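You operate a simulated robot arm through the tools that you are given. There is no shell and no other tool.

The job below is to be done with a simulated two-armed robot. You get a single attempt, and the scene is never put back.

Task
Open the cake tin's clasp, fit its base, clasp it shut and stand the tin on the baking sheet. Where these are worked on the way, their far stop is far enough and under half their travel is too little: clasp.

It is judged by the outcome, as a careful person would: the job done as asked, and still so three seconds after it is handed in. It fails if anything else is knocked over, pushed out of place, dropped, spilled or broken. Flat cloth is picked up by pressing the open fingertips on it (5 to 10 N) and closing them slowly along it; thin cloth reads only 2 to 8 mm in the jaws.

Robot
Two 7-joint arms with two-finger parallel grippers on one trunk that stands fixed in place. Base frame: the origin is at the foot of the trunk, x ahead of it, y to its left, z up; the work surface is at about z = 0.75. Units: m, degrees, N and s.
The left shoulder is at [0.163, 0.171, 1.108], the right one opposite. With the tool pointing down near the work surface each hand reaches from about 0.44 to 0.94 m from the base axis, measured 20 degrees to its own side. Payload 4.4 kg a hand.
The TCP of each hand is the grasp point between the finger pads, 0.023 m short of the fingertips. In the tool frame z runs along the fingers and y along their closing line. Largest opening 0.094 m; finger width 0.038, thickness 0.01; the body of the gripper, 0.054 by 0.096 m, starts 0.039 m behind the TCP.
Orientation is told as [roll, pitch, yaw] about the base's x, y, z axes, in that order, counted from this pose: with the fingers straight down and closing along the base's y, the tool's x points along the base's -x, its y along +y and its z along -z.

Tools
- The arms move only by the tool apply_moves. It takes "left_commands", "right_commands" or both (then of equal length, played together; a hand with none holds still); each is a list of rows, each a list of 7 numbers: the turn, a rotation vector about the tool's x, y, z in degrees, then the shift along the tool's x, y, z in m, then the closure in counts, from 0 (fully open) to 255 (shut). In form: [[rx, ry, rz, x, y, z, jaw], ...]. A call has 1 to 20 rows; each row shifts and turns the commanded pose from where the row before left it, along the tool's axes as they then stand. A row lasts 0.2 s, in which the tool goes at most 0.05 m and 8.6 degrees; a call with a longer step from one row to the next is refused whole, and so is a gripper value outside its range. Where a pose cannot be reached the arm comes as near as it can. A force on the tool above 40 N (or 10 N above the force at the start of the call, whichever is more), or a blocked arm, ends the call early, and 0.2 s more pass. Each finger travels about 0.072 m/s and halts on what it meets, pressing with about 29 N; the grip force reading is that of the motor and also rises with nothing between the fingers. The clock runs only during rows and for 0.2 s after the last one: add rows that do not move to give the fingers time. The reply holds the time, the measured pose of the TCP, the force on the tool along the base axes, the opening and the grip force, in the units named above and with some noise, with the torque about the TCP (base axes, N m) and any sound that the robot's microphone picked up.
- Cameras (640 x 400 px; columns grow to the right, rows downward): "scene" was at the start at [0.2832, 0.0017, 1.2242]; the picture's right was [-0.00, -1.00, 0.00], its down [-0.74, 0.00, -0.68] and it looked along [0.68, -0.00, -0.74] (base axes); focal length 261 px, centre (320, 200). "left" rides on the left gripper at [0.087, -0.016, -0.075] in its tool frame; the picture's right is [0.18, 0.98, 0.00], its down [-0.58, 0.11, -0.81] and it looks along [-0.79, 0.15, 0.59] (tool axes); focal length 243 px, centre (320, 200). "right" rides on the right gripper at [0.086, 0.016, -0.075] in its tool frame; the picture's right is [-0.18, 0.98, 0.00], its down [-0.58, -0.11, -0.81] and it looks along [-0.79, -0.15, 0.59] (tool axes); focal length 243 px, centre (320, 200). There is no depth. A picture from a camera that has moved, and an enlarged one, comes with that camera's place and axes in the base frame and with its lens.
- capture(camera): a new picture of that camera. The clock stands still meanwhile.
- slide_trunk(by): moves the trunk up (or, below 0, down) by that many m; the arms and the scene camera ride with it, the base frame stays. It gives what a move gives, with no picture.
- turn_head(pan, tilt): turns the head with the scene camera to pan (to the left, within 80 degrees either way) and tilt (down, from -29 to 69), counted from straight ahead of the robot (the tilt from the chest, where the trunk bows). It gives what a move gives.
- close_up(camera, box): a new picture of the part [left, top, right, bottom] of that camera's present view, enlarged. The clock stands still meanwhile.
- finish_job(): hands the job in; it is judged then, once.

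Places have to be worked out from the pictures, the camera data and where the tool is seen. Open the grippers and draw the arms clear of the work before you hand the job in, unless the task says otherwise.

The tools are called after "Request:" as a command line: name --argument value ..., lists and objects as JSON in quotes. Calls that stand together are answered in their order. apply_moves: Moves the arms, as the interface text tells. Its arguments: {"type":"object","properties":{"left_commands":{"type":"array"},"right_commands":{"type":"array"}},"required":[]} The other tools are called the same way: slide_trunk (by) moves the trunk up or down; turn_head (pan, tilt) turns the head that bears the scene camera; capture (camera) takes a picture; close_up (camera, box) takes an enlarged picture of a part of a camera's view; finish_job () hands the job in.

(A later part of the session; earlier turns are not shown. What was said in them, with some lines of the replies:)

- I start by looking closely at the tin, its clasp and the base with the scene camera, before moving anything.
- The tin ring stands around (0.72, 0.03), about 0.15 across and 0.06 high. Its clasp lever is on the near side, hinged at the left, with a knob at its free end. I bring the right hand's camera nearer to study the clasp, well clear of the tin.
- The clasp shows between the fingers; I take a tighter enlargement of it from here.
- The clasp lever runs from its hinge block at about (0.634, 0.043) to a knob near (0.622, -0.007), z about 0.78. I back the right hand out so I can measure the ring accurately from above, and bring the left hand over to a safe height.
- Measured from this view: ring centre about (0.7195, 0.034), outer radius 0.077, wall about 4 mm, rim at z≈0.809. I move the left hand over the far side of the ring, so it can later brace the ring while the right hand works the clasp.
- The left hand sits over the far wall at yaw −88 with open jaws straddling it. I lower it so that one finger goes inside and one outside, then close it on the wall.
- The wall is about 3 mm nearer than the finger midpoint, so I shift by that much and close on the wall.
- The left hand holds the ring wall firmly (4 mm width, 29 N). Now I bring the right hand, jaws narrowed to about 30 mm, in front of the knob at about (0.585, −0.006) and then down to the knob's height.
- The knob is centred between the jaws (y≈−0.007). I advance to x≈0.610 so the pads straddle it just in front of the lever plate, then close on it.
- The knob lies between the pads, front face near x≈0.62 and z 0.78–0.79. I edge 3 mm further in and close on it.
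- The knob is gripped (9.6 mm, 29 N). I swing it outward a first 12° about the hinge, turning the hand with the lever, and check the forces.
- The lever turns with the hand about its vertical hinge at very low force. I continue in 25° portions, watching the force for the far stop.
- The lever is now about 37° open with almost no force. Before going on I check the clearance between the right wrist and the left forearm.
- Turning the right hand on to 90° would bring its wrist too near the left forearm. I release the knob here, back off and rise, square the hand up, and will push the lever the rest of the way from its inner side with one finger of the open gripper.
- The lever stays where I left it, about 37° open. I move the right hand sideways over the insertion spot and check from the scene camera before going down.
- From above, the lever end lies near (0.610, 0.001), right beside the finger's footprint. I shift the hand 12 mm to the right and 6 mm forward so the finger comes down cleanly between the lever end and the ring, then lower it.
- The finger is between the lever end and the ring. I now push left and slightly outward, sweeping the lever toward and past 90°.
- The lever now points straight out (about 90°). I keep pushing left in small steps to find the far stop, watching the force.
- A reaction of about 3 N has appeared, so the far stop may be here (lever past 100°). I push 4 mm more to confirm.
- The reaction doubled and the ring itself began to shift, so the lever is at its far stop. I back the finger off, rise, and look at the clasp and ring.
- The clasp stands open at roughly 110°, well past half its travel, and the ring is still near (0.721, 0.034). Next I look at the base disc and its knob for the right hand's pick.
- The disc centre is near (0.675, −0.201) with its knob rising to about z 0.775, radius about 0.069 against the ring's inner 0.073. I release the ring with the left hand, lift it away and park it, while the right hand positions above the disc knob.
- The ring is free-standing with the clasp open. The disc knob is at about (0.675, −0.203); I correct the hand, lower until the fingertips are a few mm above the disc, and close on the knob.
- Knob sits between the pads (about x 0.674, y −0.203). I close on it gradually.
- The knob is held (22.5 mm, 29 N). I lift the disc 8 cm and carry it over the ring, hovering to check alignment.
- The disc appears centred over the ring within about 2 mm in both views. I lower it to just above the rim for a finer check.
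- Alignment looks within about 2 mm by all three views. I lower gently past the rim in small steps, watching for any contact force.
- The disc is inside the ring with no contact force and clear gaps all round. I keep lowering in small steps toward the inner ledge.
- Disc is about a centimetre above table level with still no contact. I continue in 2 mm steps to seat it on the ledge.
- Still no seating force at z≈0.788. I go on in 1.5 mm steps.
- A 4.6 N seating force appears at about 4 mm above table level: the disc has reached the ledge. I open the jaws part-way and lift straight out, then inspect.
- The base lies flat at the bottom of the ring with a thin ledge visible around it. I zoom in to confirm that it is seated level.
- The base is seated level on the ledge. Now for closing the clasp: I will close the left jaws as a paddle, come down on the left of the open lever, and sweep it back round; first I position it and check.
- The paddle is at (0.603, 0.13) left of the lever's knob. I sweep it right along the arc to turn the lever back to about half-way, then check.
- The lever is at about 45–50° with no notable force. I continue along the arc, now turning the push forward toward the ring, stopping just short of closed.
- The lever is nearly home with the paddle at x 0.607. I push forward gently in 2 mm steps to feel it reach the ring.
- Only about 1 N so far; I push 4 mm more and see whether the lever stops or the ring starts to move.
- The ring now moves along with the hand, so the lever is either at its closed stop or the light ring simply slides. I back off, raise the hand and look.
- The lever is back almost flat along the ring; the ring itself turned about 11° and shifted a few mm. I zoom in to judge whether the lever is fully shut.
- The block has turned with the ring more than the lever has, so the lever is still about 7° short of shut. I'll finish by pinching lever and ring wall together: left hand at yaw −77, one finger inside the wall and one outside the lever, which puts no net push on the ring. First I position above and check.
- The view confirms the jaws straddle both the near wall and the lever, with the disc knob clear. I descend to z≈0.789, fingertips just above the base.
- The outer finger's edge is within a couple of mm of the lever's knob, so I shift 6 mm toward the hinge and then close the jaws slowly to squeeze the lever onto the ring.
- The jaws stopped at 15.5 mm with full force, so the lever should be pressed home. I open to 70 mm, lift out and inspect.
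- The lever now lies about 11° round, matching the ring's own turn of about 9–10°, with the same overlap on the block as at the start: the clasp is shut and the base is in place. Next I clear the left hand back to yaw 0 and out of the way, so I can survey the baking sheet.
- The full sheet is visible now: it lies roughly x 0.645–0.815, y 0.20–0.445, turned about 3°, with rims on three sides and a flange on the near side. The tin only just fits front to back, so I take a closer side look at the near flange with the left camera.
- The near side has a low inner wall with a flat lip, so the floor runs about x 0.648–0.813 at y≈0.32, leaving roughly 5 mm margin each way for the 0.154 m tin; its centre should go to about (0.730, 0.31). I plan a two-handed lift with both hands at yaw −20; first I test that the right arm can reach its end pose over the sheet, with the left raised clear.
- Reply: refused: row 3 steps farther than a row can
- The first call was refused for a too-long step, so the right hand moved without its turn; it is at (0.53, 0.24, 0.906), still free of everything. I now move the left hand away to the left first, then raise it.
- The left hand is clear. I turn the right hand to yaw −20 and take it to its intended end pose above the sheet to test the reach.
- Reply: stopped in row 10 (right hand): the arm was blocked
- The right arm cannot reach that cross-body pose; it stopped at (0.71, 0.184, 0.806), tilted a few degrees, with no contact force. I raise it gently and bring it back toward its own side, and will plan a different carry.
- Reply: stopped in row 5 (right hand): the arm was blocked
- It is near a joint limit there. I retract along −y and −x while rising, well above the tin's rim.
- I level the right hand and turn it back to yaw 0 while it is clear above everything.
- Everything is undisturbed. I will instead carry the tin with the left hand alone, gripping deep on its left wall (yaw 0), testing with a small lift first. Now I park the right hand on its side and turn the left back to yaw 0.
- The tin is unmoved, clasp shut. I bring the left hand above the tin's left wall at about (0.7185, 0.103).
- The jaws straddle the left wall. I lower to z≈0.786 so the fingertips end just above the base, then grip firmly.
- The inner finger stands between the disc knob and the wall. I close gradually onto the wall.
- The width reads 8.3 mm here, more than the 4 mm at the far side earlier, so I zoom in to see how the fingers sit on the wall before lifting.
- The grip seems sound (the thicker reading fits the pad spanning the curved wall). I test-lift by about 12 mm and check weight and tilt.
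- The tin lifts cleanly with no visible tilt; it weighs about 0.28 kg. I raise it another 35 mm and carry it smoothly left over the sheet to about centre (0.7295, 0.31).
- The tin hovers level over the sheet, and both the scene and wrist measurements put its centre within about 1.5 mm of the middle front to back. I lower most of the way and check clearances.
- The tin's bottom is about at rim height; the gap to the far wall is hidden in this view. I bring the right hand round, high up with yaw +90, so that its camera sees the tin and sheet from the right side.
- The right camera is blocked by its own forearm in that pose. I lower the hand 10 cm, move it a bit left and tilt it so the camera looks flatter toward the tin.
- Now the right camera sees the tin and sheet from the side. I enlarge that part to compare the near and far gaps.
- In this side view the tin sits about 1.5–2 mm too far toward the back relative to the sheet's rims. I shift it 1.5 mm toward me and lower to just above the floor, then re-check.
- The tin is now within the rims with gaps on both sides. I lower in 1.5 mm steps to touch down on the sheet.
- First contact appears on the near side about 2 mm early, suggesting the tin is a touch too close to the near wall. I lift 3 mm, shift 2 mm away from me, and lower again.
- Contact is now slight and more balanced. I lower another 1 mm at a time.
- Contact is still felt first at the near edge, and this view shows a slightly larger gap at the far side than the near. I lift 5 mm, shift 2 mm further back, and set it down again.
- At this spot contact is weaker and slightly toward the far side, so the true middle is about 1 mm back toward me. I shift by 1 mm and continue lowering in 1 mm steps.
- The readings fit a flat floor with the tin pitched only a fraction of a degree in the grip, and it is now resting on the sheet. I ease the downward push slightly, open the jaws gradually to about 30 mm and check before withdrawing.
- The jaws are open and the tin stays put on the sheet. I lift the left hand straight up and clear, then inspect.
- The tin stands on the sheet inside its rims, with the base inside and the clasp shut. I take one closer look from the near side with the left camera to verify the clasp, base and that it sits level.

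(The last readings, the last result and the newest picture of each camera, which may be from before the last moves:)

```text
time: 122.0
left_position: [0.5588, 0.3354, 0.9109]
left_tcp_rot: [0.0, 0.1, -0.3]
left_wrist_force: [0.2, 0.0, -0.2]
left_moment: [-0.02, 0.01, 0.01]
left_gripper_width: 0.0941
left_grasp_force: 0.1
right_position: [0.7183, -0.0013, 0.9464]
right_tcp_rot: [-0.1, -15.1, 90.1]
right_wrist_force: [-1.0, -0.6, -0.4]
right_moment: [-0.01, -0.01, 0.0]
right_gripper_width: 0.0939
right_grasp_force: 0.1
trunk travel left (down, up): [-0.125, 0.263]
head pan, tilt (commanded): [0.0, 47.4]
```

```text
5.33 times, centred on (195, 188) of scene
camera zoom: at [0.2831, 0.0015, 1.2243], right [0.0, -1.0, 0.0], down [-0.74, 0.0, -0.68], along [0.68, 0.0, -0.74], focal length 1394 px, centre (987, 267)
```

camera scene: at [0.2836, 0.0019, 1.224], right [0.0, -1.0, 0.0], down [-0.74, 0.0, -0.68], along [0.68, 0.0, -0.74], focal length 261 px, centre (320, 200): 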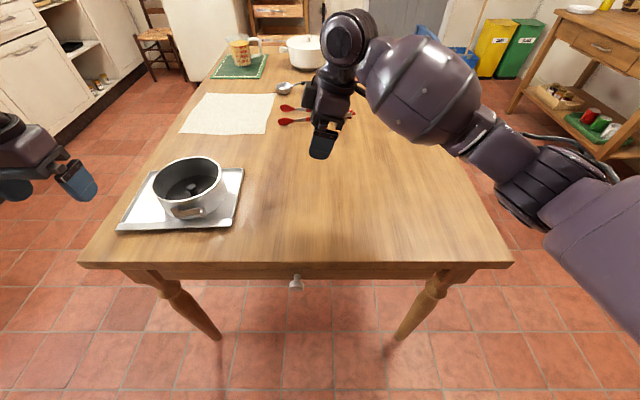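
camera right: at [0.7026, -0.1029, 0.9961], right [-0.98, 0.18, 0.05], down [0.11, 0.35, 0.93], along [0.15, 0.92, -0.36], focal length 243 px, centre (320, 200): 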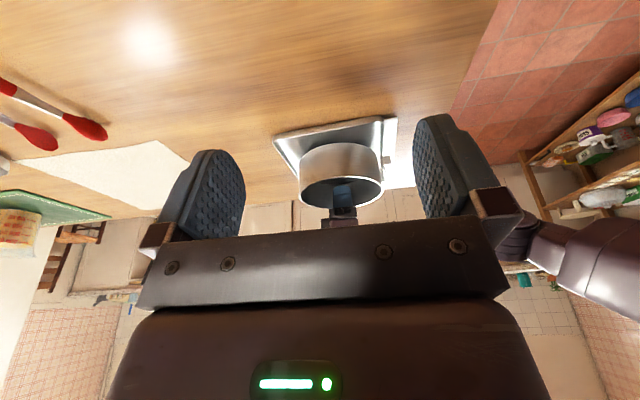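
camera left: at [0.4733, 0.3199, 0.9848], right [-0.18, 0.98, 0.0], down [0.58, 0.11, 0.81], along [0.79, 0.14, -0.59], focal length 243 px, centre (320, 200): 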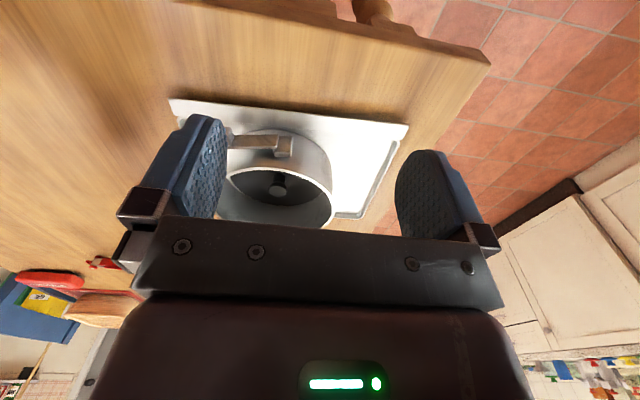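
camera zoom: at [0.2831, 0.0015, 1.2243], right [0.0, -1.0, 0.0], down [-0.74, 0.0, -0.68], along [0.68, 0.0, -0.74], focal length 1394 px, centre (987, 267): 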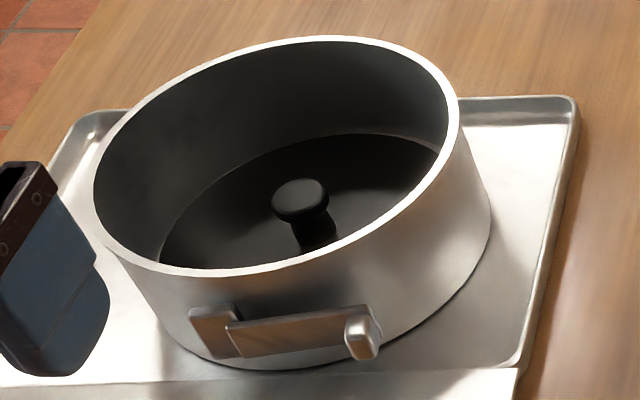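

All looks right: the lever lies tangent against the ring, the base is seated, and the tin stands within the sheet's rims. I now withdraw both arms well clear with grippers open.

Request:
apply_moves --left_commands '[[0, 0, 0, 0.005, 0.02, -0.02, 0], [0, 0, 0, 0.005, 0.025, -0.025, 0], [0, 0, 0, 0.005, 0.03, -0.025, 0], [0, 0, 0, 0.005, 0.03, -0.02, 0], [0, 0, 0, 0, 0, 0, 0], [0, 0, 0, 0, 0, 0, 0], [0, 0, 0, 0, 0, 0, 0], [0, 0, 0, 0, 0, 0, 0], [0, 0, 0, 0, 0, 0, 0], [0, 0, 0, 0, 0, 0, 0]]' --right_commands '[[0, 7.5, 0, 0, 0, 0, 0], [0, 7.5, 0, 0, 0, 0, 0], [0, 0, 0, 0.025, 0.01, -0.005, 0], [0, 0, 0, 0.03, 0.015, -0.005, 0], [0, 0, 0, 0.03, 0.02, -0.005, 0], [0, 0, 0, 0.03, 0.02, -0.005, 0], [0, 0, 0, 0.03, 0.02, -0.005, 0], [0, 0, 0, 0.03, 0.02, -0.005, 0], [0, 0, 0, 0.03, 0.02, 0, 0], [0, 0, 0, 0, 0, 0, 0]]'

Request:
capture --camera "scene"

Request:
close_up --camera "scene" --box '[110, 140, 260, 240]'

```text
time: 124.2
left_position: [0.5416, 0.4407, 1.0042]
left_tcp_rot: [0.0, 0.1, -0.4]
left_wrist_force: [-0.5, 0.8, 0.2]
left_moment: [0.02, 0.01, 0.05]
left_gripper_width: 0.0938
left_grasp_force: 0.1
right_position: [0.5929, -0.2062, 0.9744]
right_tcp_rot: [-0.1, -0.1, 90.1]
right_wrist_force: [0.3, -0.6, 0.1]
right_moment: [0.02, -0.01, 0.02]
right_gripper_width: 0.0941
right_grasp_force: 0.1
trunk travel left (down, up): [-0.125, 0.263]
head pan, tilt (commanded): [0.0, 47.4]
```

```text
taken
camera scene: at [0.2835, 0.0014, 1.2241], right [0.0, -1.0, 0.0], down [-0.74, 0.0, -0.68], along [0.68, 0.0, -0.74], focal length 261 px, centre (320, 200)
```

scene: 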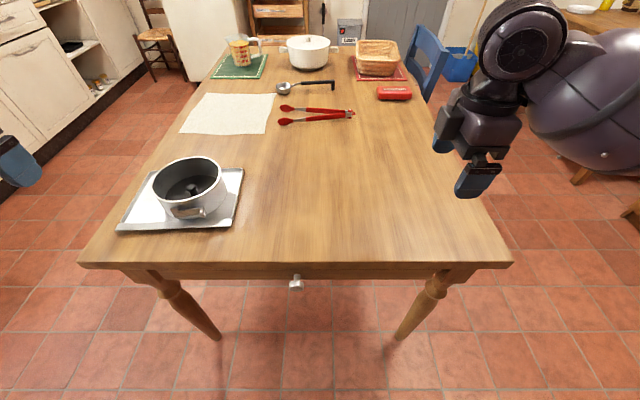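

```text
4.00 times, centred on (185, 190) of scene
camera zoom: at [0.2835, 0.0014, 1.2241], right [0.0, -1.0, 0.0], down [-0.74, 0.0, -0.68], along [0.68, 0.0, -0.74], focal length 1045 px, centre (860, 240)
```

zoom: 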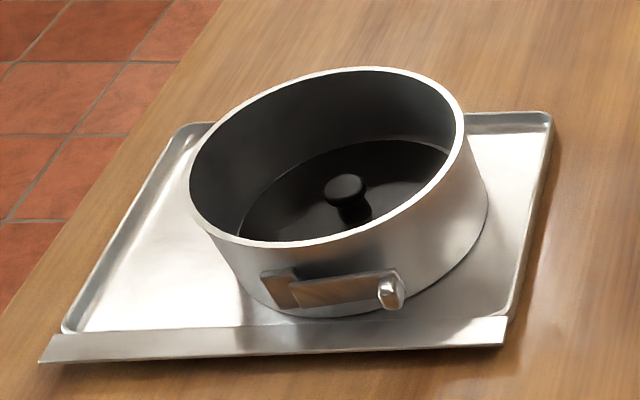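

Both arms are clear with grippers open. The tin, with its base fitted and clasp shut, stands steady on the baking sheet, and everything else on the table is where it was. I hand the job in.

Request:
finish_job

```text
The job is handed in.
```

The cake tin is standing on the baking sheet with its base fitted and its clasp shut, and I have handed the job in.

- **Clasp opened:** I swung the lever out until it met its far stop, at roughly 110°.
- **Base fitted:** I lowered the black disc into the ring until it seated on the inner ledge. It looked level in the close-up.
- **Clasp shut:** the first push left the lever about 7° short. I then squeezed lever and ring wall together until the jaws stopped. By my measurements from the pictures the lever was fully home.
- **Tin on the sheet:** I carried it with the left hand alone, because the right arm could not reach that far across. The tin only just fits front to back, and I felt the near edge touch first while lowering it. It is inside the rims and looks flat, with a few millimetres to spare front and back.

While the clasp was being worked the ring turned about 10° and slid a few millimetres, so the clasp does not face exactly as it did at the start. Nothing else on the table was touched or moved. Both arms were clear of the tin, with grippers open, when I handed in.
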